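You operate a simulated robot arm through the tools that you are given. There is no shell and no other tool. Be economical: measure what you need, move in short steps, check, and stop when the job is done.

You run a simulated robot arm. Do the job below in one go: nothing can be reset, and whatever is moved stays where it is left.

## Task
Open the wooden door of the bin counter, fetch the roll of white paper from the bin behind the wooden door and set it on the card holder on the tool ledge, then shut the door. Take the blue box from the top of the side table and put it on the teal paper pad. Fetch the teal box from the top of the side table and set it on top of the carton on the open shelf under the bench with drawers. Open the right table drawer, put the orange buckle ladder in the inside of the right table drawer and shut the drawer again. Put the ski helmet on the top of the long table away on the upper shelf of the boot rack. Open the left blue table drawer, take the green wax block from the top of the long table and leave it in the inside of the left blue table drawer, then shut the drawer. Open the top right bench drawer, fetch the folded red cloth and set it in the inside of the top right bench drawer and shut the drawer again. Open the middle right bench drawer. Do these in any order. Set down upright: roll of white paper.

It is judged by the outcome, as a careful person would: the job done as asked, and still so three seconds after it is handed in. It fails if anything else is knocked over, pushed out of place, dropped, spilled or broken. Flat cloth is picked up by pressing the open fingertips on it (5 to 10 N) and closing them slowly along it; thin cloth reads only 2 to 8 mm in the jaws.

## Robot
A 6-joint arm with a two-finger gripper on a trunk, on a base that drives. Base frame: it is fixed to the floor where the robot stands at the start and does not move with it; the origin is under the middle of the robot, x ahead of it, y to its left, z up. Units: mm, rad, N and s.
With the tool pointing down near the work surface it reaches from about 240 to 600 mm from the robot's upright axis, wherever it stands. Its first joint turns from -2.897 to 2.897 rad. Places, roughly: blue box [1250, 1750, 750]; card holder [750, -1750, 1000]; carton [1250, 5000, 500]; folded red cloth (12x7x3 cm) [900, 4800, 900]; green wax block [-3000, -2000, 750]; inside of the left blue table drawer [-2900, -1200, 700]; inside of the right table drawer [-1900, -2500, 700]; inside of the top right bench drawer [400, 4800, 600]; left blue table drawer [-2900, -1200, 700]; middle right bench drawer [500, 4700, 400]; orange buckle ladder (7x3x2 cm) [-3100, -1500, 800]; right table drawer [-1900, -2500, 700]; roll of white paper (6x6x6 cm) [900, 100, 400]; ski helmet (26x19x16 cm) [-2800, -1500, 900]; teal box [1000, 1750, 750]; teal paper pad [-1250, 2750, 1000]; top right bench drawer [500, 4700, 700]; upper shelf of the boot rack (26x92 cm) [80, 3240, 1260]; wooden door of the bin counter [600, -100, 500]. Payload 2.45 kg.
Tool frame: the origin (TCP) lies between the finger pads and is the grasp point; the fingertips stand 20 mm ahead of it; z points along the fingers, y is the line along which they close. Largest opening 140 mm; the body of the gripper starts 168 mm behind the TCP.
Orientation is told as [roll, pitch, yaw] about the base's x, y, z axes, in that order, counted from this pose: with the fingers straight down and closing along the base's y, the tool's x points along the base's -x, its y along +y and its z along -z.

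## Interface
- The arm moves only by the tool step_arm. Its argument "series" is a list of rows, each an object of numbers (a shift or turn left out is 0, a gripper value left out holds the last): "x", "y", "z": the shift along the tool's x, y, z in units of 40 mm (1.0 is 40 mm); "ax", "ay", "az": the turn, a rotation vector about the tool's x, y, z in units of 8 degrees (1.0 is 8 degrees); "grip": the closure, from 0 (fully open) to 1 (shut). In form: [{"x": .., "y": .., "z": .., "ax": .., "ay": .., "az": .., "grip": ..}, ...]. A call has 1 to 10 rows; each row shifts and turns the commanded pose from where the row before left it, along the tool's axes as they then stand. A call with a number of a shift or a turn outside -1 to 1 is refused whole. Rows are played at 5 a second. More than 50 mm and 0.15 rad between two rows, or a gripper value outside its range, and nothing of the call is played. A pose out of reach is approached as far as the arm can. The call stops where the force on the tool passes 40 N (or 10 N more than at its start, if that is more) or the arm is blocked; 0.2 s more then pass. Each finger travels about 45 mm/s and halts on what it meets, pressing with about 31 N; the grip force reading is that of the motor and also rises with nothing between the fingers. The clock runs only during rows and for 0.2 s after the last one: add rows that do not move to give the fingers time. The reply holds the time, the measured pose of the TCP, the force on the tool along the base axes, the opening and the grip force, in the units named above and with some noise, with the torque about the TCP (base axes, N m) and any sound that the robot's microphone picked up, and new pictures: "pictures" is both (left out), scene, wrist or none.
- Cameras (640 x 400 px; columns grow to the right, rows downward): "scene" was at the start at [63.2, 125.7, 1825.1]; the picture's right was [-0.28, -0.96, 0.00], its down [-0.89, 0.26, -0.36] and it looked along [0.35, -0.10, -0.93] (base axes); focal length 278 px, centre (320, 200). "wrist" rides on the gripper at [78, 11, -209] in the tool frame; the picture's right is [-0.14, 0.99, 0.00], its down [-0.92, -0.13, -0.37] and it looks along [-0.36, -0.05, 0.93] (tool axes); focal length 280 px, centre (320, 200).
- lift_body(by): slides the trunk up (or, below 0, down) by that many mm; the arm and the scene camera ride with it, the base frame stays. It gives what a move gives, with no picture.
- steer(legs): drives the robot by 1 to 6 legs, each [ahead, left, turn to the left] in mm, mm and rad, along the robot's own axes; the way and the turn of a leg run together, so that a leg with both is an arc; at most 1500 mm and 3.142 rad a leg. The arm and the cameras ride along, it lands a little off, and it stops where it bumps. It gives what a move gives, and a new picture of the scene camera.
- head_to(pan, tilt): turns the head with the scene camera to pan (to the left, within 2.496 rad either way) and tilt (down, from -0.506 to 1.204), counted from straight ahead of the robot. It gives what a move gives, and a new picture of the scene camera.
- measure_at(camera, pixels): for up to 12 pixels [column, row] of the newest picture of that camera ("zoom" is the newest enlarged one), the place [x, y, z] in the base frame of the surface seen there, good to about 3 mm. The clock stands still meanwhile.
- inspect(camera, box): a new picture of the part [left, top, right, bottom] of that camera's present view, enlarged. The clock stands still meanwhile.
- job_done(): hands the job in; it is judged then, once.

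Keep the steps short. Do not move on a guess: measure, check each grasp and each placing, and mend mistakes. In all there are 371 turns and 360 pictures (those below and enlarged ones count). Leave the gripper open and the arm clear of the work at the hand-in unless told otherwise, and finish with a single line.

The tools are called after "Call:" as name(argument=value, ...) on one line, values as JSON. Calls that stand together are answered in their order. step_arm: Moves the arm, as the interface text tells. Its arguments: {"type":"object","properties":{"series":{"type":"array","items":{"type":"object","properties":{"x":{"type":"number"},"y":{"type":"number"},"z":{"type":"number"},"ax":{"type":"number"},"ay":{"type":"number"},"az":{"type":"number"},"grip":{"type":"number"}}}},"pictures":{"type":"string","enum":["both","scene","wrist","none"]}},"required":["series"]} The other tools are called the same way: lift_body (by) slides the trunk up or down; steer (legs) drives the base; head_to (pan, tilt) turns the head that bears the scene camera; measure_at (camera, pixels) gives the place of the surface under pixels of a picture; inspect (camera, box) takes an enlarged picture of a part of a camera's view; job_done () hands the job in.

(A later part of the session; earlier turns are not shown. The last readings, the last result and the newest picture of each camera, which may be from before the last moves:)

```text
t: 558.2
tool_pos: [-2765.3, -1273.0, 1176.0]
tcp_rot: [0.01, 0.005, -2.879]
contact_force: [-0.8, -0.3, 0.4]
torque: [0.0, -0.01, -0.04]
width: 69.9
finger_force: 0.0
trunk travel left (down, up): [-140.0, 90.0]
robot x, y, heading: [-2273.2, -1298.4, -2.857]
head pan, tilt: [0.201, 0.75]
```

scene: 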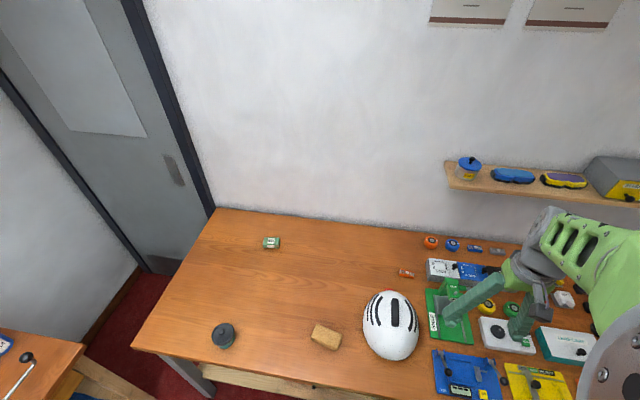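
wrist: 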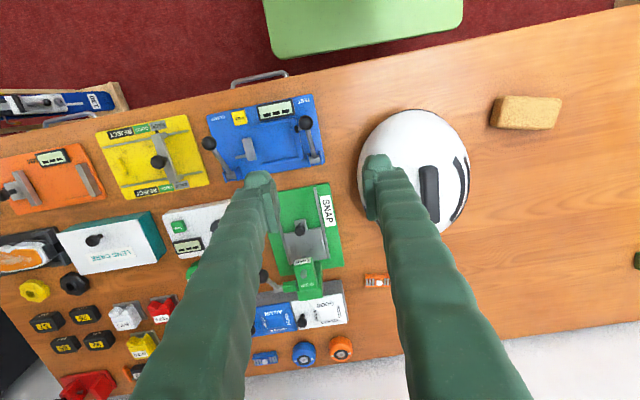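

Call:
step_arm(series=[{"y": 1}, {"y": 1}, {"y": 1}, {"y": 1}, {"x": -1}, {"x": -1}, {}], pictures="wrist")

Call:
inspect(camera="wrist", box=[240, 80, 420, 280])

```text
t: 559.8
tool_pos: [-2803.2, -1448.8, 1175.3]
tcp_rot: [0.007, 0.006, -2.878]
contact_force: [0.6, -0.4, 0.4]
torque: [0.0, 0.02, 0.02]
width: 70.0
finger_force: 0.2
trunk travel left (down, up): [-140.0, 90.0]
robot x, y, heading: [-2274.9, -1300.1, -2.864]
head pan, tilt: [0.201, 0.75]
```

wrist: 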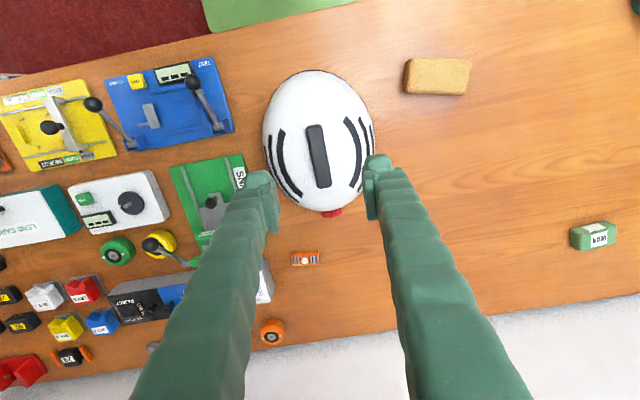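

```text
2.00 times, centred on (330, 180) of wrist
```

zoom: 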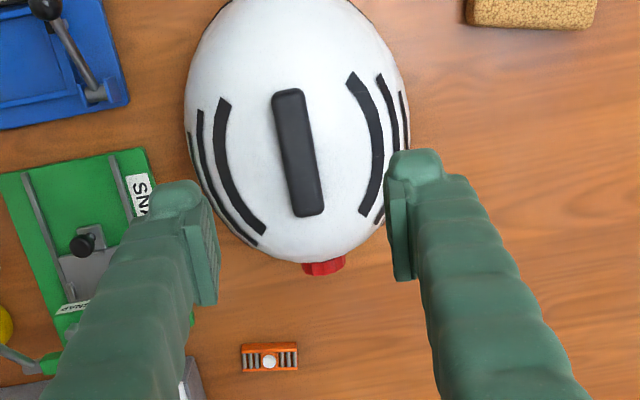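

Call:
measure_at(camera="wrist", pixels=[[313, 128], [318, 155], [325, 183], [305, 155], [333, 155], [290, 150], [345, 150], [332, 214], [320, 75], [305, 258], [297, 235]])

```text
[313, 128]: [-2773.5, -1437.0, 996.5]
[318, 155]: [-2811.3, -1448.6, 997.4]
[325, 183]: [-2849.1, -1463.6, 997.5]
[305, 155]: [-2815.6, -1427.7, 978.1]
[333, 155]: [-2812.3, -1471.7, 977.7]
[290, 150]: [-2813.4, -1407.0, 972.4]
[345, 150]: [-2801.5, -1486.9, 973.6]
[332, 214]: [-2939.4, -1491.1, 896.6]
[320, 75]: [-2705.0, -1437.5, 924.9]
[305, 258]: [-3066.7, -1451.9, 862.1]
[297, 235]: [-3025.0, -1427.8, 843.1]
```

The ridge is 22 mm wide, ≈19 mm tall, ≈85 mm long, centre ≈ [−2811, −1449], top z 997. The rack shelf has a board above it, so I will grip the ridge with the tool pitched ~50° forward. I back off and pitch the tool.

Call:
step_arm(series=[{"az": -0.56, "y": -0.07}, {"z": -1}], pictures="none")

Call:
steer(legs=[[-140, 0, 0]])

Call:
step_arm(series=[{"x": -1}, {"x": -1}, {"ay": -1}, {"ay": -1}, {"ay": -1}, {"ay": -1}, {"ay": -1}, {"ay": -1}, {"ay": -0.25}, {}], pictures="wrist")

```text
t: 560.4
tool_pos: [-2802.3, -1445.1, 1217.5]
tcp_rot: [0.008, 0.005, -2.801]
contact_force: [0.3, -0.5, 0.1]
torque: [-0.01, 0.03, 0.0]
width: 70.0
finger_force: 0.0
trunk travel left (down, up): [-140.0, 90.0]
robot x, y, heading: [-2275.6, -1300.7, -2.857]
head pan, tilt: [0.201, 0.75]
```

```text
t: 561.7
tool_pos: [-2667.7, -1407.2, 1217.6]
tcp_rot: [0.01, 0.002, -2.8]
contact_force: [0.4, 0.5, 0.6]
torque: [0.0, 0.07, -0.04]
width: 69.9
finger_force: 0.0
trunk travel left (down, up): [-140.0, 90.0]
robot x, y, heading: [-2144.4, -1263.1, -2.853]
head pan, tilt: [0.201, 0.75]
```

scene: 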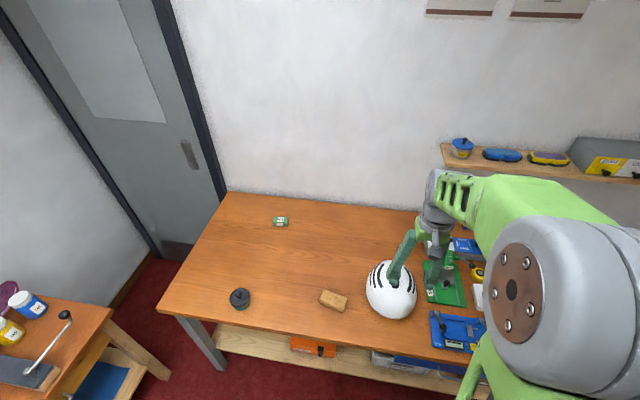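

```text
t: 563.9
tool_pos: [-2731.6, -1454.9, 1213.0]
tcp_rot: [0.091, -0.676, -2.811]
contact_force: [0.4, 0.7, 0.1]
torque: [0.0, -0.02, 0.0]
width: 70.1
finger_force: 0.1
out of reach, approached as far as the arm can: row 7, 8, 9
trunk travel left (down, up): [-140.0, 90.0]
robot x, y, heading: [-2141.7, -1265.5, -2.863]
head pan, tilt: [0.201, 0.75]
```

wrist: 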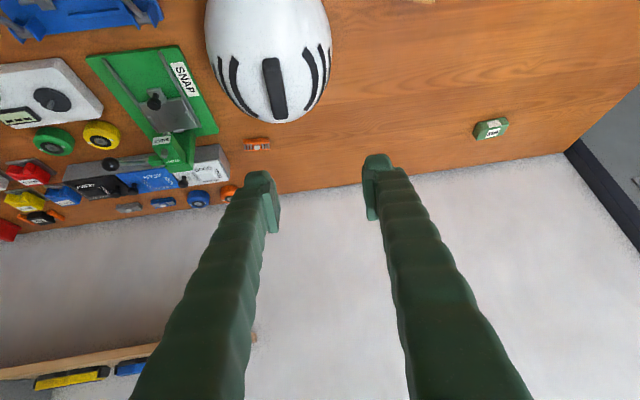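

Call:
step_arm(series=[{"x": 0.59, "z": 0.73}, {"x": 0.59, "z": 0.73}, {"x": 0.59, "z": 0.73}, {"x": 0.4, "z": 0.5}, {"ay": -1}, {"ay": -0.5}, {}], pictures="wrist")

```text
t: 565.5
tool_pos: [-2781.9, -1433.8, 1104.7]
tcp_rot: [0.112, -0.934, -2.88]
contact_force: [0.8, 0.3, -0.1]
torque: [-0.02, 0.0, 0.0]
width: 70.0
finger_force: 0.2
out of reach, approached as far as the arm can: row 1, 2, 3, 4, 5, 6
trunk travel left (down, up): [-140.0, 90.0]
robot x, y, heading: [-2141.7, -1262.5, -2.857]
head pan, tilt: [0.201, 0.75]
```

wrist: 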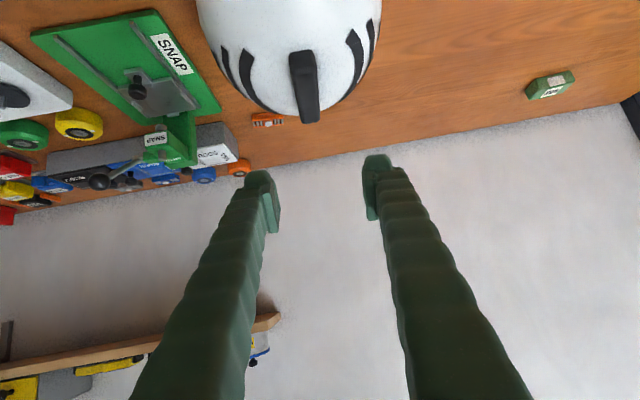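

Call:
step_arm(series=[{"x": 0.5, "z": 0.75, "ax": 0.29, "az": -0.39}, {"x": 0.4, "z": 0.6}, {}], pictures="wrist")

Call:
measure_at(camera="wrist", pixels=[[300, 90], [303, 110]])

```text
t: 566.3
tool_pos: [-2817.6, -1444.4, 1065.9]
tcp_rot: [0.104, -0.909, -2.865]
contact_force: [0.0, 0.8, 0.3]
torque: [0.01, -0.03, 0.0]
width: 69.7
finger_force: 0.0
out of reach, approached as far as the arm can: row 1
trunk travel left (down, up): [-140.0, 90.0]
robot x, y, heading: [-2140.6, -1263.4, -2.856]
head pan, tilt: [0.201, 0.75]
```

wrist: 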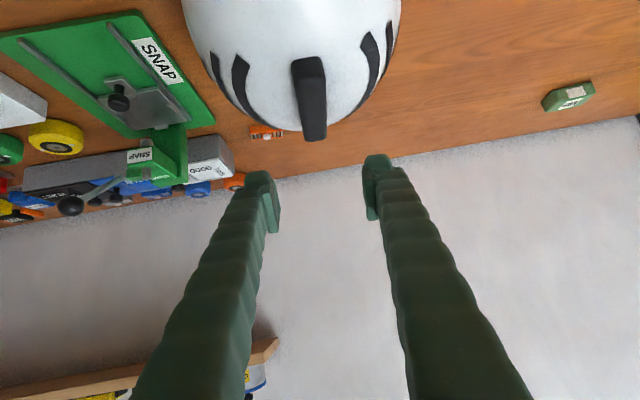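

```text
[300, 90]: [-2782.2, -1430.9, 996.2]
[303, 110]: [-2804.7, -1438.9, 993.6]
```

Call:
step_arm(series=[{"x": 0.5, "z": 0.39, "grip": 0.6}, {"x": 0.4, "z": 0.31}, {"x": 0.2, "z": 0.16}, {}], pictures="wrist")

```text
t: 567.3
tool_pos: [-2835.0, -1447.8, 1023.0]
tcp_rot: [0.125, -0.907, -2.879]
contact_force: [-0.5, -0.3, 0.7]
torque: [0.0, -0.01, 0.01]
width: 56.1
finger_force: 0.0
out of reach, approached as far as the arm can: row 1, 2, 3
trunk travel left (down, up): [-140.0, 90.0]
robot x, y, heading: [-2140.5, -1260.2, -2.859]
head pan, tilt: [0.201, 0.75]
```

wrist: 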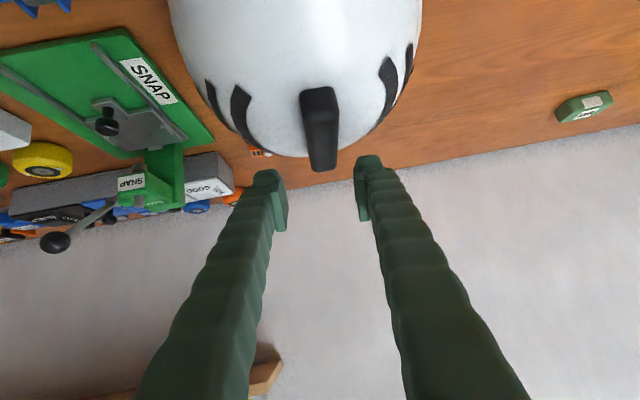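

The arm is near its limit here, so I use the base and trunk for the last bit: back 20 mm, trunk down 14 mm.

Call:
steer(legs=[[-20, 0, 0]])

Call:
lift_body(by=-14)

Call:
step_arm(series=[{}], pictures="wrist")

```text
t: 568.1
tool_pos: [-2814.6, -1440.9, 1023.8]
tcp_rot: [0.125, -0.908, -2.881]
contact_force: [1.0, 0.0, -0.1]
torque: [0.03, -0.01, -0.02]
width: 56.0
finger_force: 0.0
trunk travel left (down, up): [-140.0, 90.0]
robot x, y, heading: [-2117.4, -1257.2, -2.86]
head pan, tilt: [0.201, 0.75]
```

scene: 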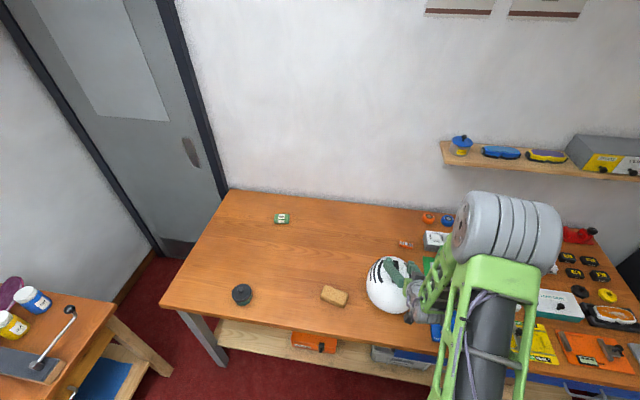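

```text
t: 568.8
tool_pos: [-2814.9, -1441.7, 1010.3]
tcp_rot: [0.123, -0.908, -2.882]
contact_force: [-0.3, -0.8, 0.2]
torque: [0.0, 0.02, 0.01]
width: 56.2
finger_force: 0.2
trunk travel left (down, up): [-126.0, 104.0]
robot x, y, heading: [-2119.5, -1252.9, -2.861]
head pan, tilt: [0.201, 0.75]
```

```text
t: 569.1
tool_pos: [-2815.8, -1441.0, 1009.6]
tcp_rot: [0.124, -0.908, -2.881]
contact_force: [-0.4, 0.5, 0.7]
torque: [-0.01, 0.01, -0.01]
width: 55.8
finger_force: 0.2
trunk travel left (down, up): [-126.0, 104.0]
robot x, y, heading: [-2120.5, -1253.5, -2.859]
head pan, tilt: [0.201, 0.75]
```

wrist: 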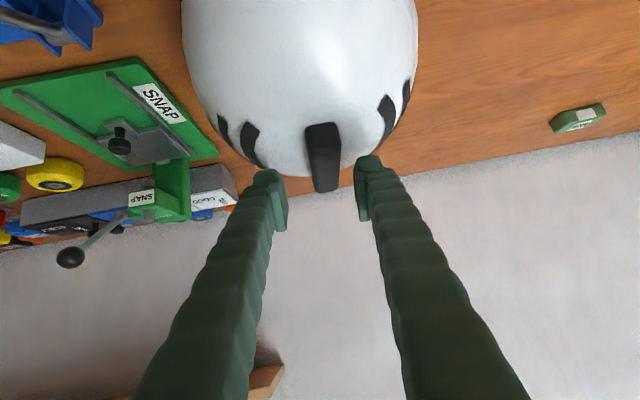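

Call:
lift_body(by=-4)

Call:
step_arm(series=[{"grip": 0.75}, {"grip": 0.85}, {"grip": 1}, {"grip": 1}, {"grip": 1}], pictures="wrist")

```text
t: 569.7
tool_pos: [-2816.4, -1442.0, 1006.6]
tcp_rot: [0.125, -0.907, -2.881]
contact_force: [-0.5, 0.5, 0.0]
torque: [0.01, -0.02, 0.0]
width: 56.0
finger_force: 0.0
trunk travel left (down, up): [-122.0, 108.0]
robot x, y, heading: [-2119.8, -1253.9, -2.858]
head pan, tilt: [0.201, 0.75]
```

```text
t: 570.9
tool_pos: [-2815.8, -1442.0, 1007.1]
tcp_rot: [0.123, -0.908, -2.882]
contact_force: [0.4, -1.7, 1.5]
torque: [0.06, 0.06, -0.04]
width: 23.2
finger_force: 30.9
trunk travel left (down, up): [-122.0, 108.0]
robot x, y, heading: [-2121.8, -1260.5, -2.858]
head pan, tilt: [0.201, 0.75]
```

wrist: 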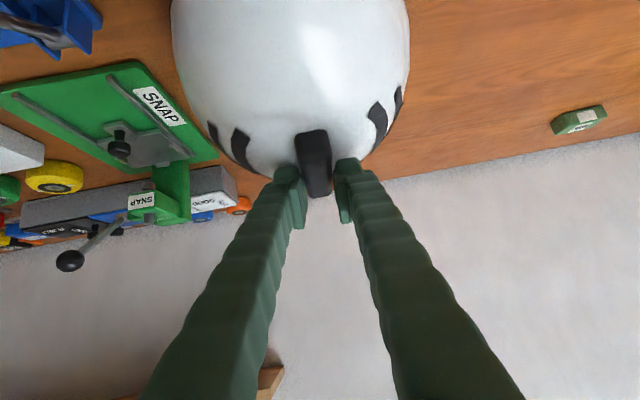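

Ridge gripped (23 mm). I lift gently with the trunk and check.

Call:
lift_body(by=60)

Call:
step_arm(series=[{}], pictures="both")

```text
t: 571.9
tool_pos: [-2817.3, -1441.9, 1065.2]
tcp_rot: [0.125, -0.906, -2.881]
contact_force: [0.6, 0.1, -3.8]
torque: [0.03, -0.07, -0.03]
width: 23.0
finger_force: 30.5
trunk travel left (down, up): [-182.0, 48.0]
robot x, y, heading: [-2120.6, -1255.9, -2.86]
head pan, tilt: [0.201, 0.75]
```

```text
t: 572.3
tool_pos: [-2817.3, -1440.9, 1065.9]
tcp_rot: [0.124, -0.907, -2.883]
contact_force: [-0.3, -0.2, -4.4]
torque: [0.03, -0.05, 0.02]
width: 23.2
finger_force: 30.9
trunk travel left (down, up): [-182.0, 48.0]
robot x, y, heading: [-2122.6, -1256.9, -2.855]
head pan, tilt: [0.201, 0.75]
```

scene: 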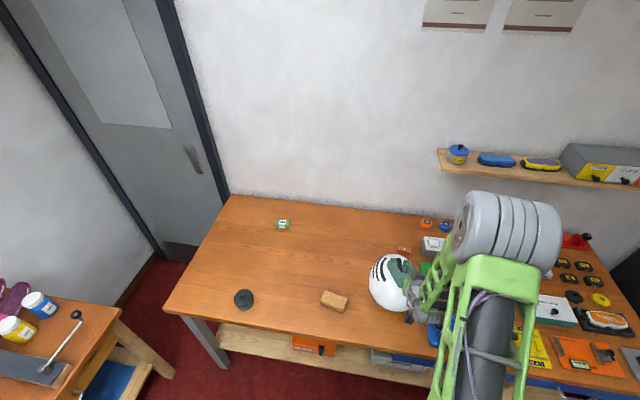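
wrist: 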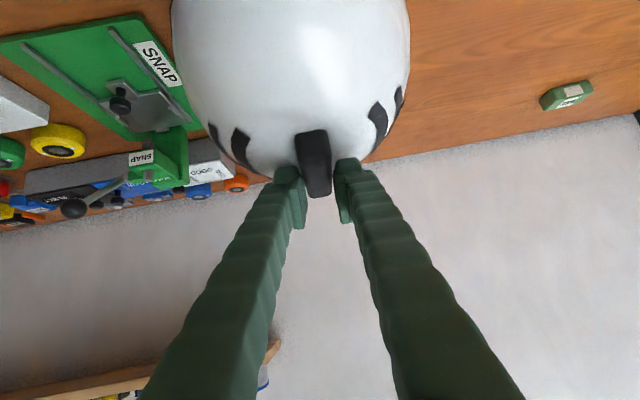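

Helmet hangs securely (4 N). I back away and test how high the arm can carry it at this pitch.

Call:
steer(legs=[[-700, 0, 0]])

Call:
step_arm(series=[{"x": -0.75, "z": -0.55}, {"x": -0.75, "z": -0.55}, {"x": -0.75, "z": -0.55}, {"x": -0.75, "z": -0.55}, {"x": -0.75, "z": -0.55}, {"x": -0.75, "z": -0.55}, {"x": -0.75, "z": -0.55}, {"x": -0.75, "z": -0.55}], pictures="none")

```text
t: 576.1
tool_pos: [-2154.9, -1248.8, 1064.7]
tcp_rot: [0.126, -0.908, -2.884]
contact_force: [0.2, -0.1, -4.1]
torque: [-0.01, -0.02, 0.04]
width: 22.8
finger_force: 31.4
trunk travel left (down, up): [-182.0, 48.0]
robot x, y, heading: [-1461.3, -1064.8, -2.863]
head pan, tilt: [0.201, 0.75]
```

scene: 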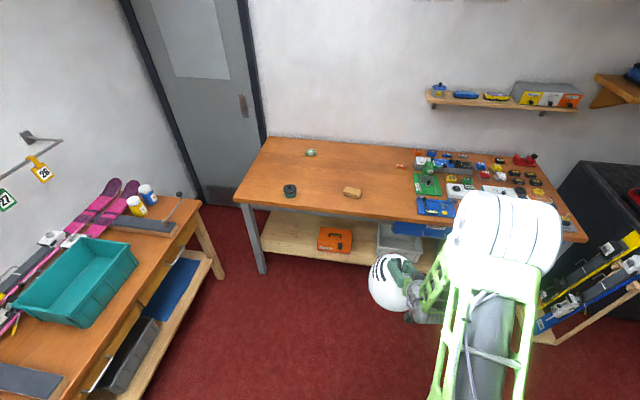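

```text
t: 577.9
tool_pos: [-2168.4, -1229.7, 1362.6]
tcp_rot: [0.122, -0.907, -2.886]
contact_force: [0.9, -0.5, -4.0]
torque: [0.03, -0.05, 0.0]
width: 23.0
finger_force: 30.9
trunk travel left (down, up): [-182.0, 48.0]
robot x, y, heading: [-1458.1, -1065.3, -2.868]
head pan, tilt: [0.201, 0.75]
```

Good: z 1363 reached. Now the drive to the boot rack: turn to face along the room, then around the counter and up the corridor with the trunk lowered for the duct.

Call:
steer(legs=[[0, 0, -1.553], [0, -900, 0], [0, -900, 0], [1345, 0, 0]])

Call:
steer(legs=[[0, -1020, 0], [0, -1020, 0]])

```text
t: 604.0
tool_pos: [-374.1, 1463.4, 1363.4]
tcp_rot: [0.124, -0.905, 1.875]
contact_force: [-0.5, -0.3, -4.9]
torque: [-0.04, -0.06, 0.0]
width: 23.2
finger_force: 31.0
trunk travel left (down, up): [-182.0, 48.0]
robot x, y, heading: [-177.9, 761.6, 1.896]
head pan, tilt: [0.201, 0.75]
```

scene: 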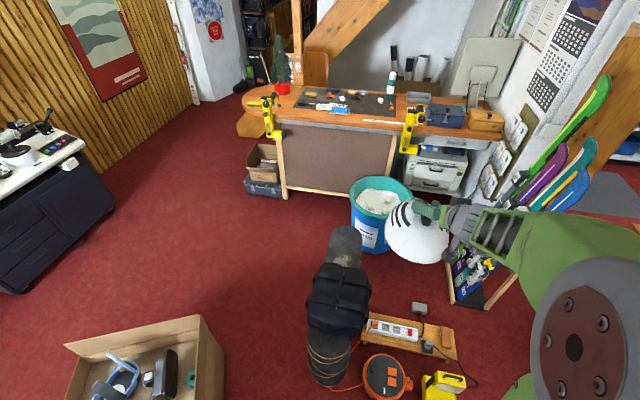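

```text
t: 622.0
tool_pos: [1574.7, 2082.8, 1362.5]
tcp_rot: [0.124, -0.906, 1.841]
contact_force: [1.4, 0.5, -3.8]
torque: [-0.03, -0.02, 0.03]
width: 22.7
finger_force: 31.1
trunk travel left (down, up): [-182.0, 48.0]
robot x, y, heading: [1751.0, 1377.0, 1.863]
head pan, tilt: [0.201, 0.75]
```

scene: 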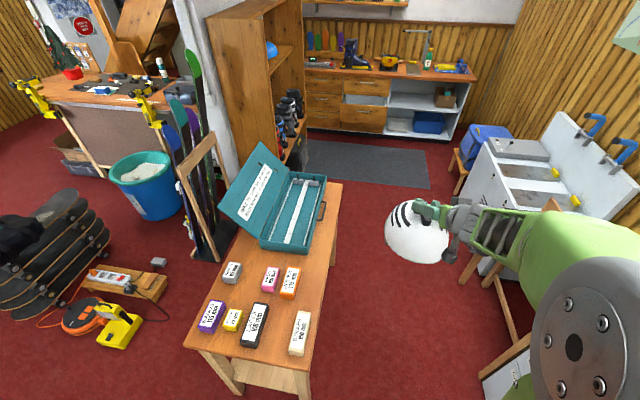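

Call:
lift_body(by=-142)

Call:
steer(legs=[[0, -65, 0], [1150, 0, 0], [1080, 0, 0]])

Call:
head_to(pan=1.2, tilt=0.35)

```text
t: 623.6
tool_pos: [1573.7, 2083.7, 1220.5]
tcp_rot: [0.124, -0.907, 1.841]
contact_force: [0.9, -0.3, -4.8]
torque: [-0.05, -0.05, 0.04]
width: 23.1
finger_force: 31.0
trunk travel left (down, up): [-40.0, 190.0]
robot x, y, heading: [1745.9, 1377.7, 1.863]
head pan, tilt: [0.201, 0.75]
```

```text
t: 635.4
tool_pos: [1038.4, 4228.6, 1220.4]
tcp_rot: [0.125, -0.905, 1.818]
contact_force: [0.3, -0.4, -4.0]
torque: [-0.03, -0.06, 0.03]
width: 22.8
finger_force: 30.8
trunk travel left (down, up): [-40.0, 190.0]
robot x, y, heading: [1193.2, 3520.8, 1.841]
head pan, tilt: [0.201, 0.75]
```

scene: 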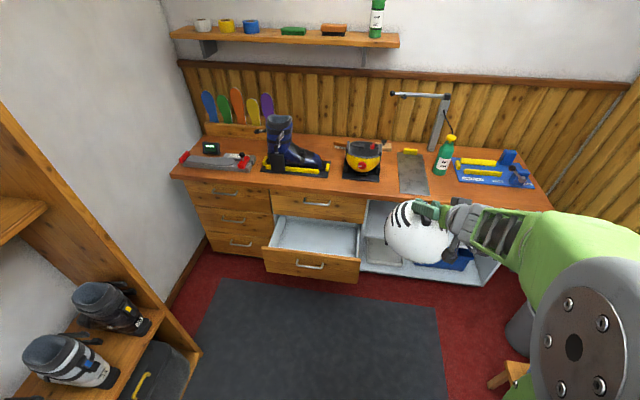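

```text
t: 636.7
tool_pos: [1038.7, 4228.0, 1219.9]
tcp_rot: [0.124, -0.906, 1.818]
contact_force: [-0.5, -0.6, -5.0]
torque: [-0.07, -0.03, 0.01]
width: 23.1
finger_force: 30.9
trunk travel left (down, up): [-40.0, 190.0]
robot x, y, heading: [1200.7, 3519.8, 1.837]
head pan, tilt: [1.201, 0.351]
```

scene: 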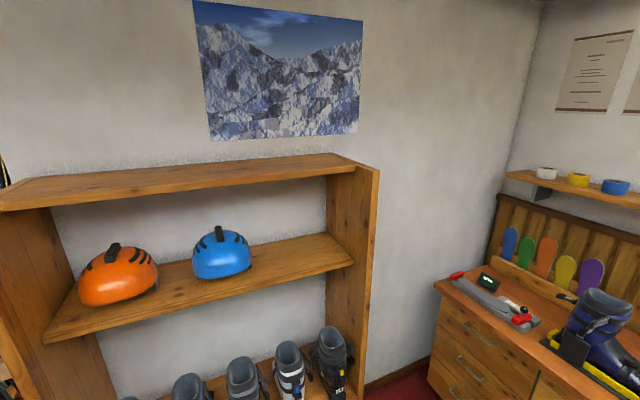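

The shelf with two helmets has room on its right. I measure it.

Call:
measure_at(camera="scene", pixels=[[300, 255], [310, 276], [352, 262], [252, 265], [345, 235], [270, 255], [222, 232], [250, 178], [355, 165], [250, 168], [205, 300], [327, 232]])

```text
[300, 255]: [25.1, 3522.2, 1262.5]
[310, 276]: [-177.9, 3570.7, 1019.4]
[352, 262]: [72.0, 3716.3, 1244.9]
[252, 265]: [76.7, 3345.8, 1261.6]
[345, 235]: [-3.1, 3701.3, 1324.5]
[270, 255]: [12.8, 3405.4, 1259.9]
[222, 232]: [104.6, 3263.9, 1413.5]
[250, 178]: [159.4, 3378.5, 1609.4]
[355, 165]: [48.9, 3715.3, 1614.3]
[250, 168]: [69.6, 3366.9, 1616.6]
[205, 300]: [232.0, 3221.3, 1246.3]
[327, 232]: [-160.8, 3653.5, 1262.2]
```

Shelf top z 1262, front edge u≈1140, upper board underside ≈1590; free stretch v 3190–3535. I turn to face it, raise the trunk and lift the arm.

Call:
steer(legs=[[0, 0, 1.596], [0, -312, 0]])

Call:
lift_body(by=190)

Call:
step_arm(series=[{"x": -0.72, "z": -0.55}, {"x": -0.3, "z": -0.22}, {}], pictures="both")

```text
t: 643.9
tool_pos: [399.5, 3651.1, 1220.4]
tcp_rot: [0.123, -0.905, -2.876]
contact_force: [0.2, 0.5, -4.4]
torque: [0.02, -0.01, 0.01]
width: 22.9
finger_force: 31.1
trunk travel left (down, up): [-40.0, 190.0]
robot x, y, heading: [1105.7, 3818.6, -2.861]
head pan, tilt: [1.201, 0.351]
```

scene: 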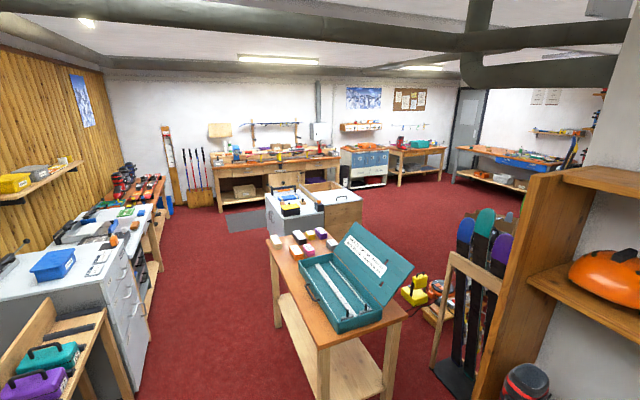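

```text
t: 645.9
tool_pos: [399.5, 3651.0, 1410.7]
tcp_rot: [0.123, -0.906, -2.876]
contact_force: [-0.3, 0.7, -4.7]
torque: [0.06, -0.05, 0.0]
width: 22.7
finger_force: 31.6
trunk travel left (down, up): [-230.0, 0.0]
robot x, y, heading: [1107.6, 3821.1, -2.857]
head pan, tilt: [1.201, 0.351]
```

```text
t: 646.7
tool_pos: [397.2, 3653.4, 1463.3]
tcp_rot: [0.123, -0.906, -2.876]
contact_force: [0.2, -0.5, -3.9]
torque: [0.04, -0.02, -0.01]
width: 23.2
finger_force: 31.0
trunk travel left (down, up): [-230.0, 0.0]
robot x, y, heading: [1107.0, 3822.4, -2.855]
head pan, tilt: [1.201, 0.351]
```

scene: 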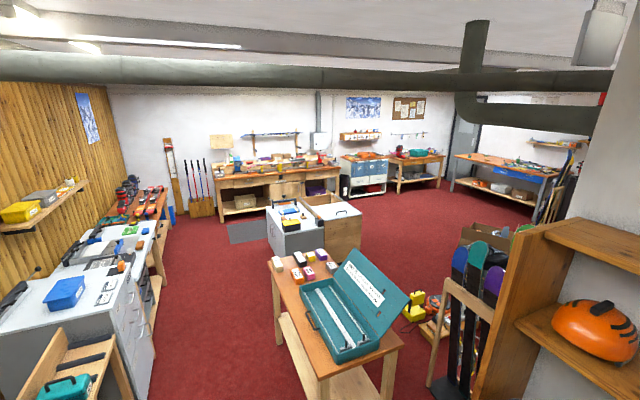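
wrist: 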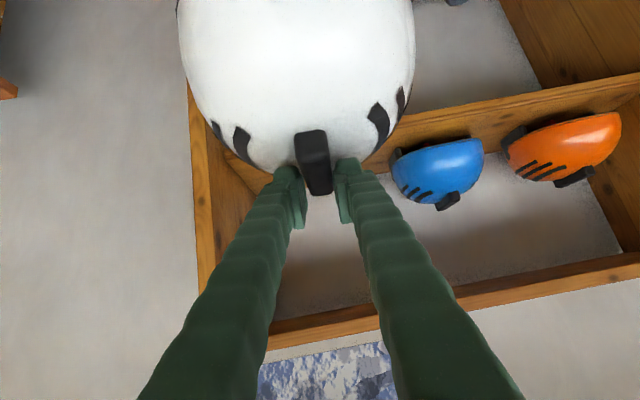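

Call:
step_arm(series=[{"x": 0.3, "z": 0.22}, {}], pictures="none")

Call:
steer(legs=[[270, 14, 0]])

Call:
head_to(pan=-0.15, tilt=0.6)

Call:
step_arm(series=[{}], pictures="wrist")

```text
t: 647.3
tool_pos: [399.7, 3653.9, 1446.8]
tcp_rot: [0.122, -0.905, -2.875]
contact_force: [0.0, -0.3, -4.4]
torque: [0.0, -0.06, 0.03]
width: 23.1
finger_force: 31.3
trunk travel left (down, up): [-230.0, 0.0]
robot x, y, heading: [1104.6, 3817.7, -2.859]
head pan, tilt: [1.201, 0.351]
```

```text
t: 649.3
tool_pos: [136.4, 3563.0, 1446.5]
tcp_rot: [0.125, -0.906, -2.876]
contact_force: [-0.2, 0.8, -4.0]
torque: [0.02, -0.02, 0.0]
width: 22.8
finger_force: 30.9
trunk travel left (down, up): [-230.0, 0.0]
robot x, y, heading: [844.4, 3727.2, -2.857]
head pan, tilt: [1.201, 0.351]
```

scene: 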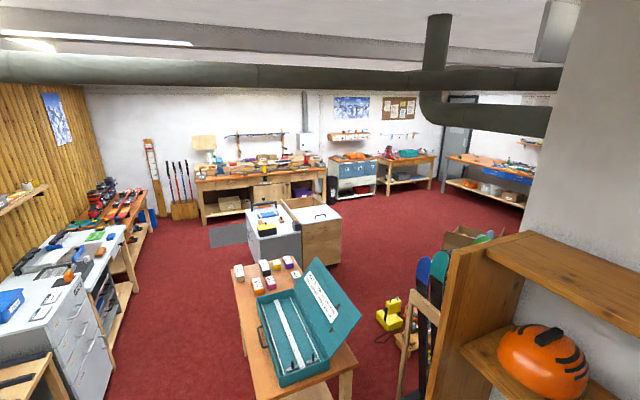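

```text
t: 650.8
tool_pos: [136.9, 3563.1, 1447.7]
tcp_rot: [0.123, -0.907, -2.877]
contact_force: [0.5, 0.5, -4.3]
torque: [0.06, -0.01, -0.01]
width: 22.8
finger_force: 30.9
trunk travel left (down, up): [-230.0, 0.0]
robot x, y, heading: [846.8, 3731.9, -2.86]
head pan, tilt: [-0.15, 0.6]
```

scene: 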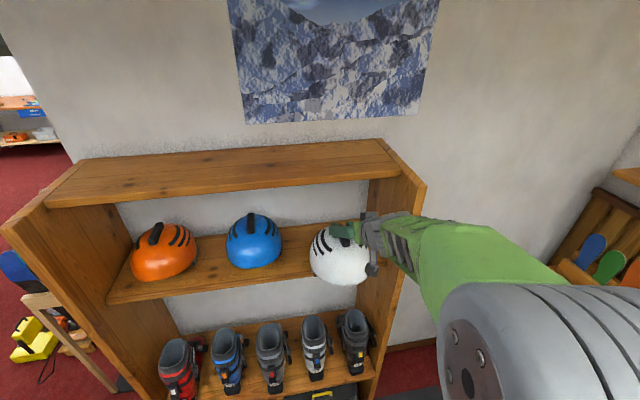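

```text
t: 651.2
tool_pos: [138.2, 3563.5, 1447.9]
tcp_rot: [0.124, -0.907, -2.876]
contact_force: [-0.4, -0.4, -3.3]
torque: [0.02, -0.05, 0.04]
width: 23.2
finger_force: 31.1
trunk travel left (down, up): [-230.0, 0.0]
robot x, y, heading: [848.7, 3729.1, -2.856]
head pan, tilt: [-0.15, 0.6]
```

wrist: 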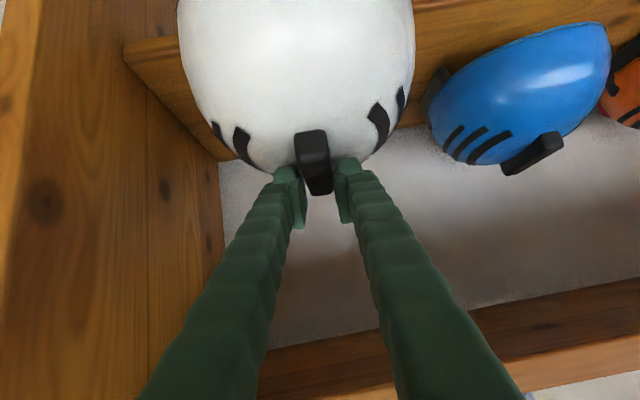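

Well lined up between the blue helmet and the side panel. I drive in the last 140 mm.

Call:
steer(legs=[[135, 0, 0]])

Call:
step_arm(series=[{}], pictures="wrist")

```text
t: 652.5
tool_pos: [6.7, 3523.5, 1445.5]
tcp_rot: [0.123, -0.904, -2.875]
contact_force: [-0.7, -0.8, -5.6]
torque: [0.02, 0.0, 0.0]
width: 22.9
finger_force: 30.7
trunk travel left (down, up): [-230.0, 0.0]
robot x, y, heading: [719.0, 3690.3, -2.852]
head pan, tilt: [-0.15, 0.6]
```

scene: 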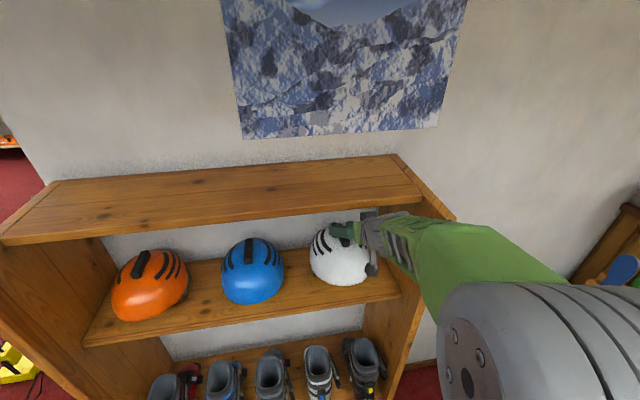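

```text
t: 652.9
tool_pos: [10.0, 3523.3, 1445.2]
tcp_rot: [0.124, -0.903, -2.875]
contact_force: [0.5, 0.2, -4.5]
torque: [0.0, -0.02, 0.0]
width: 22.9
finger_force: 31.0
trunk travel left (down, up): [-230.0, 0.0]
robot x, y, heading: [720.1, 3690.7, -2.855]
head pan, tilt: [-0.15, 0.6]
```

wrist: 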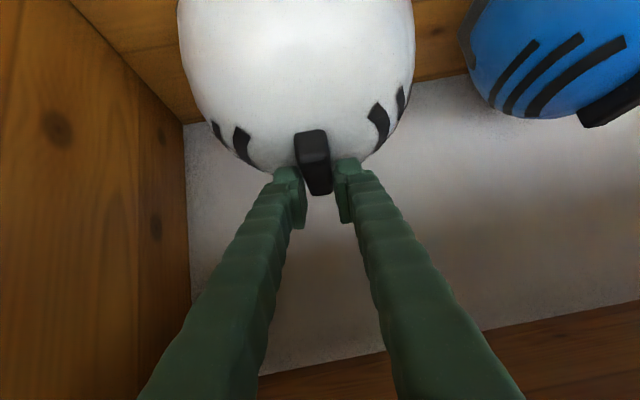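

Now lower with the trunk until it rests.

Call:
lift_body(by=-13)

Call:
lift_body(by=-5)

```text
t: 653.5
tool_pos: [10.1, 3523.8, 1433.0]
tcp_rot: [0.124, -0.907, -2.875]
contact_force: [0.9, -0.5, -3.6]
torque: [0.03, -0.02, -0.01]
width: 23.1
finger_force: 31.1
trunk travel left (down, up): [-217.0, 13.0]
robot x, y, heading: [719.0, 3691.5, -2.854]
head pan, tilt: [-0.15, 0.6]
```

```text
t: 654.0
tool_pos: [9.6, 3524.9, 1429.3]
tcp_rot: [0.123, -0.905, -2.875]
contact_force: [0.1, -0.4, 2.1]
torque: [0.26, 0.39, 0.04]
width: 23.1
finger_force: 31.1
trunk travel left (down, up): [-212.0, 18.0]
robot x, y, heading: [715.9, 3689.0, -2.85]
head pan, tilt: [-0.15, 0.6]
```

Weight is taken by the shelf (force turned to +2). I open and lift off, then back out.

Call:
step_arm(series=[{"grip": 0.85}, {"grip": 0.75}, {"grip": 0.65}, {}], pictures="none")

Call:
lift_body(by=18)

Call:
steer(legs=[[-350, 0, 0]])

```text
t: 655.0
tool_pos: [9.5, 3523.2, 1429.4]
tcp_rot: [0.122, -0.905, -2.874]
contact_force: [0.1, 1.3, 0.9]
torque: [0.01, 0.0, -0.05]
width: 49.0
finger_force: 0.0
trunk travel left (down, up): [-212.0, 18.0]
robot x, y, heading: [718.0, 3691.7, -2.855]
head pan, tilt: [-0.15, 0.6]
```

```text
t: 655.7
tool_pos: [10.1, 3522.2, 1446.7]
tcp_rot: [0.124, -0.906, -2.874]
contact_force: [0.0, 0.1, -0.5]
torque: [-0.01, -0.02, -0.02]
width: 48.8
finger_force: 0.0
trunk travel left (down, up): [-230.0, 0.0]
robot x, y, heading: [719.4, 3694.3, -2.856]
head pan, tilt: [-0.15, 0.6]
```

```text
t: 657.9
tool_pos: [334.3, 3622.0, 1447.4]
tcp_rot: [0.123, -0.906, -2.877]
contact_force: [0.8, -0.4, -0.6]
torque: [0.01, 0.01, 0.02]
width: 48.7
finger_force: 0.2
trunk travel left (down, up): [-230.0, 0.0]
robot x, y, heading: [1045.0, 3789.6, -2.854]
head pan, tilt: [-0.15, 0.6]
```

scene: 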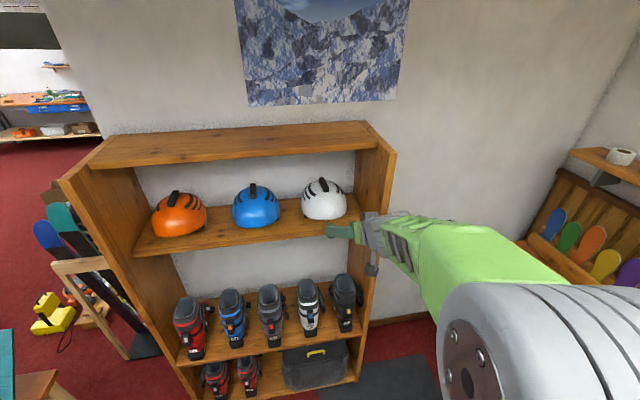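

Helmet is placed. Now I return to the long table (trunk lowered under the duct, arm kept pitched, useful for the deep reach there).

Call:
lift_body(by=-190)

Call:
steer(legs=[[-45, 0, 0], [0, 1300, 0], [0, 1285, 0], [1015, 0, 0], [1015, 0, 0], [0, 1340, 0]])

Call:
steer(legs=[[1100, 0, 0], [1020, 0, 0], [0, -120, 0]])

Call:
step_arm(series=[{}], pictures="wrist")

```text
t: 660.0
tool_pos: [333.3, 3621.6, 1258.1]
tcp_rot: [0.124, -0.905, -2.877]
contact_force: [-0.1, -0.4, 0.8]
torque: [-0.02, 0.02, 0.03]
width: 49.0
finger_force: 0.0
trunk travel left (down, up): [-40.0, 190.0]
robot x, y, heading: [1036.1, 3786.7, -2.856]
head pan, tilt: [-0.15, 0.6]
```

```text
t: 704.0
tool_pos: [-463.6, -660.0, 1257.2]
tcp_rot: [0.123, -0.907, -2.86]
contact_force: [-0.5, -0.1, 0.4]
torque: [0.01, 0.04, 0.0]
width: 49.1
finger_force: 0.1
trunk travel left (down, up): [-40.0, 190.0]
robot x, y, heading: [244.7, -480.4, -2.837]
head pan, tilt: [-0.15, 0.6]
```

scene: 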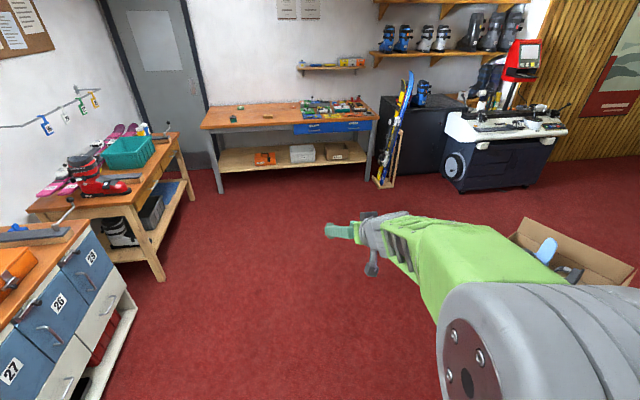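

```text
t: 715.8
tool_pos: [-2509.2, -1185.4, 1256.4]
tcp_rot: [0.125, -0.905, -2.855]
contact_force: [-0.1, 0.1, 0.5]
torque: [0.03, -0.01, 0.03]
width: 49.2
finger_force: 0.0
trunk travel left (down, up): [-40.0, 190.0]
robot x, y, heading: [-1802.4, -1005.5, -2.835]
head pan, tilt: [-0.15, 0.6]
```

scene: 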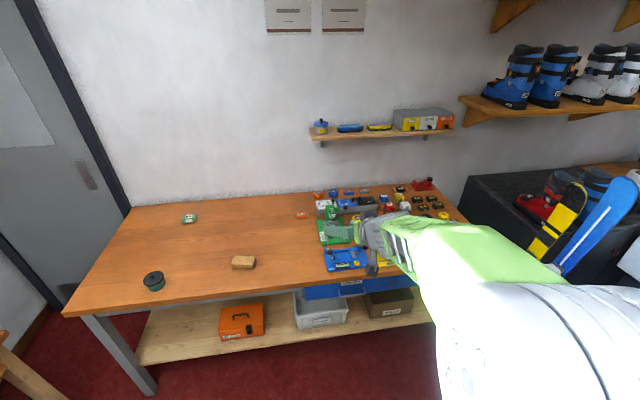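

```text
t: 716.2
tool_pos: [-2509.6, -1185.6, 1256.7]
tcp_rot: [0.123, -0.906, -2.854]
contact_force: [-0.4, -0.3, 0.2]
torque: [0.0, -0.01, 0.0]
width: 48.7
finger_force: 0.0
trunk travel left (down, up): [-40.0, 190.0]
robot x, y, heading: [-1806.8, -1001.8, -2.832]
head pan, tilt: [-0.15, 0.6]
```

wrist: 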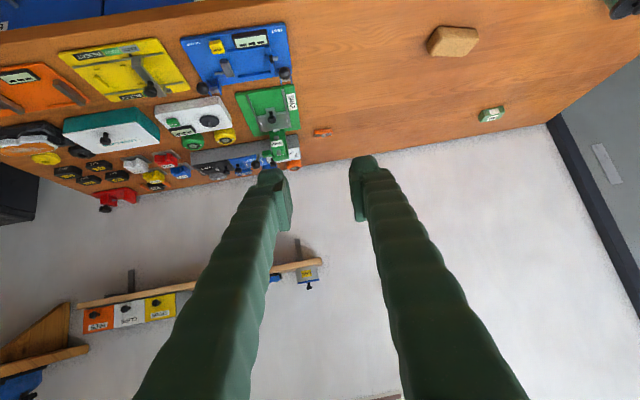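

Now the left blue drawer: I lower the tool, level it and roll it for the handle.

Call:
step_arm(series=[{"x": 0.78, "z": 0.61}, {"x": 0.78, "z": 0.61}, {"x": 0.78, "z": 0.61}, {"x": 0.78, "z": 0.61}, {"x": 0.78, "z": 0.61}, {"x": 0.78, "z": 0.61}, {"x": 0.78, "z": 0.61}, {"x": 0.78, "z": 0.61}, {"x": 0.78, "z": 0.61}, {"x": 0.78, "z": 0.61}], pictures="none")

Call:
step_arm(series=[{"x": 0.78, "z": 0.61}, {"x": 0.78, "z": 0.61}, {"ay": -1}, {"ay": -1}, {"ay": -1}, {"ay": -1}, {"ay": -0.5}, {"az": 1}, {"az": 1}, {"az": 1}], pictures="none")

Call:
step_arm(series=[{"az": 1}, {"az": 1}, {"az": 1}, {"az": 1}, {"az": 1}, {"az": 1}, {"az": 1}, {"az": 1}, {}], pictures="wrist")

```text
t: 718.4
tool_pos: [-2505.0, -1212.7, 865.0]
tcp_rot: [0.149, -0.899, -2.872]
contact_force: [0.0, 0.5, -0.6]
torque: [0.02, -0.01, 0.01]
width: 49.0
finger_force: 0.2
out of reach, approached as far as the arm can: row 10
trunk travel left (down, up): [-40.0, 190.0]
robot x, y, heading: [-1802.4, -1005.0, -2.832]
head pan, tilt: [-0.15, 0.6]
```

```text
t: 720.6
tool_pos: [-2582.0, -1203.6, 800.6]
tcp_rot: [1.487, -1.022, 2.048]
contact_force: [0.5, 0.6, 0.5]
torque: [-0.01, -0.02, -0.02]
width: 49.2
finger_force: 0.1
out of reach, approached as far as the arm can: row 1, 2, 3, 4, 5, 6, 7
trunk travel left (down, up): [-40.0, 190.0]
robot x, y, heading: [-1804.7, -1008.1, -2.83]
head pan, tilt: [-0.15, 0.6]
```

```text
t: 722.6
tool_pos: [-2581.2, -1203.8, 799.3]
tcp_rot: [1.529, 0.093, 1.973]
contact_force: [0.0, -0.2, 0.2]
torque: [0.03, 0.0, 0.0]
width: 49.1
finger_force: 0.0
trunk travel left (down, up): [-40.0, 190.0]
robot x, y, heading: [-1805.1, -1005.7, -2.833]
head pan, tilt: [-0.15, 0.6]
```

wrist: 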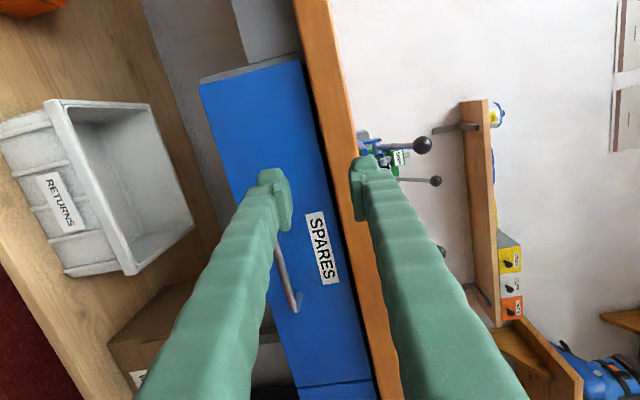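

Call:
measure_at(camera="wrist", pixels=[[283, 265], [290, 288], [296, 306], [310, 200], [240, 80], [345, 120], [340, 388]])

```text
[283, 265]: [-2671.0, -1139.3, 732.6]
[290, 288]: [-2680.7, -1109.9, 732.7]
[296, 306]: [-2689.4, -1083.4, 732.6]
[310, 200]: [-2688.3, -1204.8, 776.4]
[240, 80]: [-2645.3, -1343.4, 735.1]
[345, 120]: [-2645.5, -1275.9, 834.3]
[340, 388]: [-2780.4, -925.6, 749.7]
```

Handle bar (SPARES drawer) at z 733, centre ≈ [−2676, −1124]. I shift right, lower, and check.

Call:
lift_body(by=-40)

Call:
steer(legs=[[-50, -95, 0]])

Call:
step_arm(series=[{"y": -0.65, "az": 0.25, "grip": 0.62}, {}], pictures="wrist")

```text
t: 723.4
tool_pos: [-2580.9, -1203.7, 759.8]
tcp_rot: [1.526, 0.094, 1.974]
contact_force: [1.0, -0.6, -0.1]
torque: [0.02, 0.01, 0.01]
width: 49.0
finger_force: 0.0
trunk travel left (down, up): [0.0, 230.0]
robot x, y, heading: [-1802.5, -1001.9, -2.833]
head pan, tilt: [-0.15, 0.6]
```

```text
t: 724.9
tool_pos: [-2563.3, -1098.9, 759.9]
tcp_rot: [1.527, 0.092, 1.973]
contact_force: [0.3, -0.3, -0.3]
torque: [-0.01, 0.01, -0.02]
width: 49.2
finger_force: 0.0
trunk travel left (down, up): [0.0, 230.0]
robot x, y, heading: [-1785.7, -898.2, -2.832]
head pan, tilt: [-0.15, 0.6]
```

scene: 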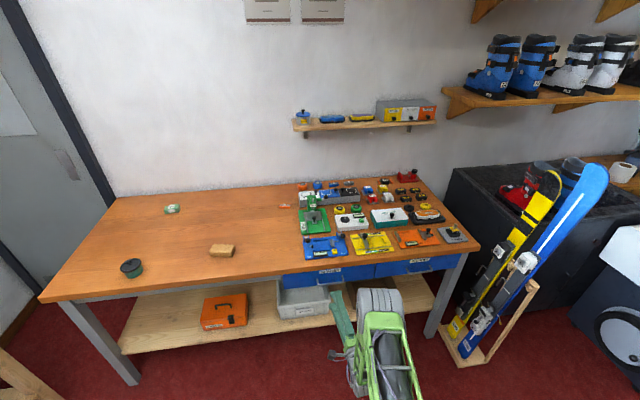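

```text
t: 725.5
tool_pos: [-2561.4, -1101.9, 733.3]
tcp_rot: [1.529, 0.13, 1.974]
contact_force: [0.3, 0.4, 0.2]
torque: [0.02, 0.0, -0.01]
width: 53.2
finger_force: 0.1
trunk travel left (down, up): [0.0, 230.0]
robot x, y, heading: [-1784.3, -901.4, -2.83]
head pan, tilt: [-0.15, 0.6]
```

wrist: 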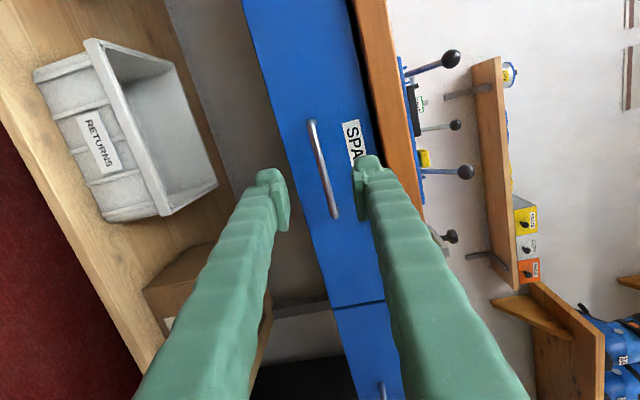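

Call:
step_arm(series=[{"az": -0.9}, {}], pictures="none")

Call:
steer(legs=[[108, 0, 0]])

Call:
step_arm(series=[{}], pictures="wrist")

```text
t: 726.1
tool_pos: [-2562.3, -1100.6, 734.0]
tcp_rot: [1.527, 0.001, 1.979]
contact_force: [0.8, 0.4, -0.2]
torque: [0.02, 0.03, 0.0]
width: 53.3
finger_force: 0.1
trunk travel left (down, up): [0.0, 230.0]
robot x, y, heading: [-1784.9, -897.1, -2.831]
head pan, tilt: [-0.15, 0.6]
```

```text
t: 727.3
tool_pos: [-2666.0, -1132.9, 733.5]
tcp_rot: [1.527, 0.001, 1.981]
contact_force: [1.1, 0.0, -1.1]
torque: [0.03, 0.01, -0.01]
width: 53.6
finger_force: 0.1
trunk travel left (down, up): [0.0, 230.0]
robot x, y, heading: [-1890.3, -928.6, -2.831]
head pan, tilt: [-0.15, 0.6]
```

scene: 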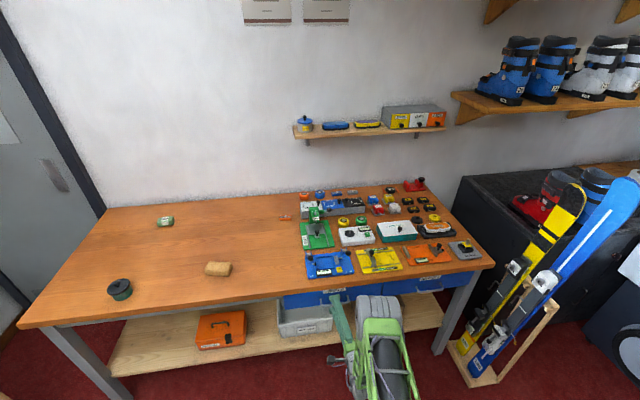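

```text
t: 727.7
tool_pos: [-2666.3, -1132.3, 733.7]
tcp_rot: [1.528, 0.002, 1.979]
contact_force: [0.1, 0.5, -0.6]
torque: [-0.02, 0.02, -0.02]
width: 53.4
finger_force: 0.1
trunk travel left (down, up): [0.0, 230.0]
robot x, y, heading: [-1888.4, -933.8, -2.835]
head pan, tilt: [-0.15, 0.6]
```

wrist: 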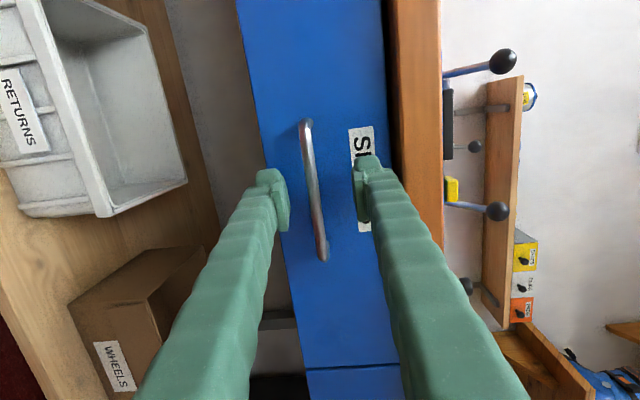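

Bar between the fingers. Close and pull by driving back.

Call:
step_arm(series=[{"z": 0.1, "grip": 0.8}, {"grip": 1}, {"grip": 1}, {"grip": 1}, {"grip": 1}], pictures="none")

Call:
steer(legs=[[-220, 0, 0]])

Call:
step_arm(series=[{"grip": 0.8}, {"grip": 0.6}, {"grip": 0.5}, {"z": -1}, {"z": -1}], pictures="scene")

```text
t: 728.9
tool_pos: [-2670.3, -1134.0, 728.4]
tcp_rot: [1.517, 0.0, 1.98]
contact_force: [-1.2, 1.0, -28.7]
torque: [0.37, -0.06, -0.08]
width: 8.1
finger_force: 35.8
trunk travel left (down, up): [0.0, 230.0]
robot x, y, heading: [-1888.9, -929.0, -2.832]
head pan, tilt: [-0.15, 0.6]
```

```text
t: 730.6
tool_pos: [-2464.2, -1067.6, 727.7]
tcp_rot: [1.516, 0.002, 1.979]
contact_force: [1.1, -7.7, -33.7]
torque: [0.46, -0.09, 0.07]
width: 8.1
finger_force: 35.8
trunk travel left (down, up): [0.0, 230.0]
robot x, y, heading: [-1686.6, -867.0, -2.837]
head pan, tilt: [-0.15, 0.6]
```

scene: 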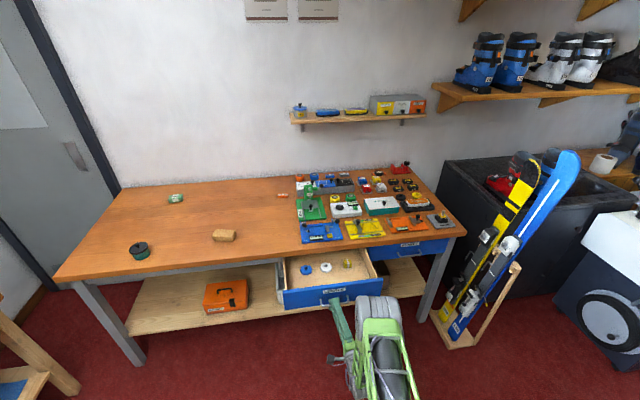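

```text
t: 731.8
tool_pos: [-2389.1, -1037.2, 735.8]
tcp_rot: [1.519, 0.001, 1.98]
contact_force: [0.6, -0.1, -0.5]
torque: [0.0, -0.01, -0.03]
width: 70.0
finger_force: 0.1
trunk travel left (down, up): [0.0, 230.0]
robot x, y, heading: [-1688.3, -866.4, -2.833]
head pan, tilt: [-0.15, 0.6]
```

scene: 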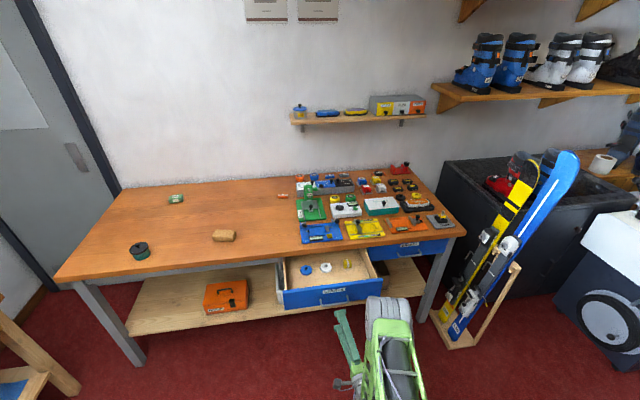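

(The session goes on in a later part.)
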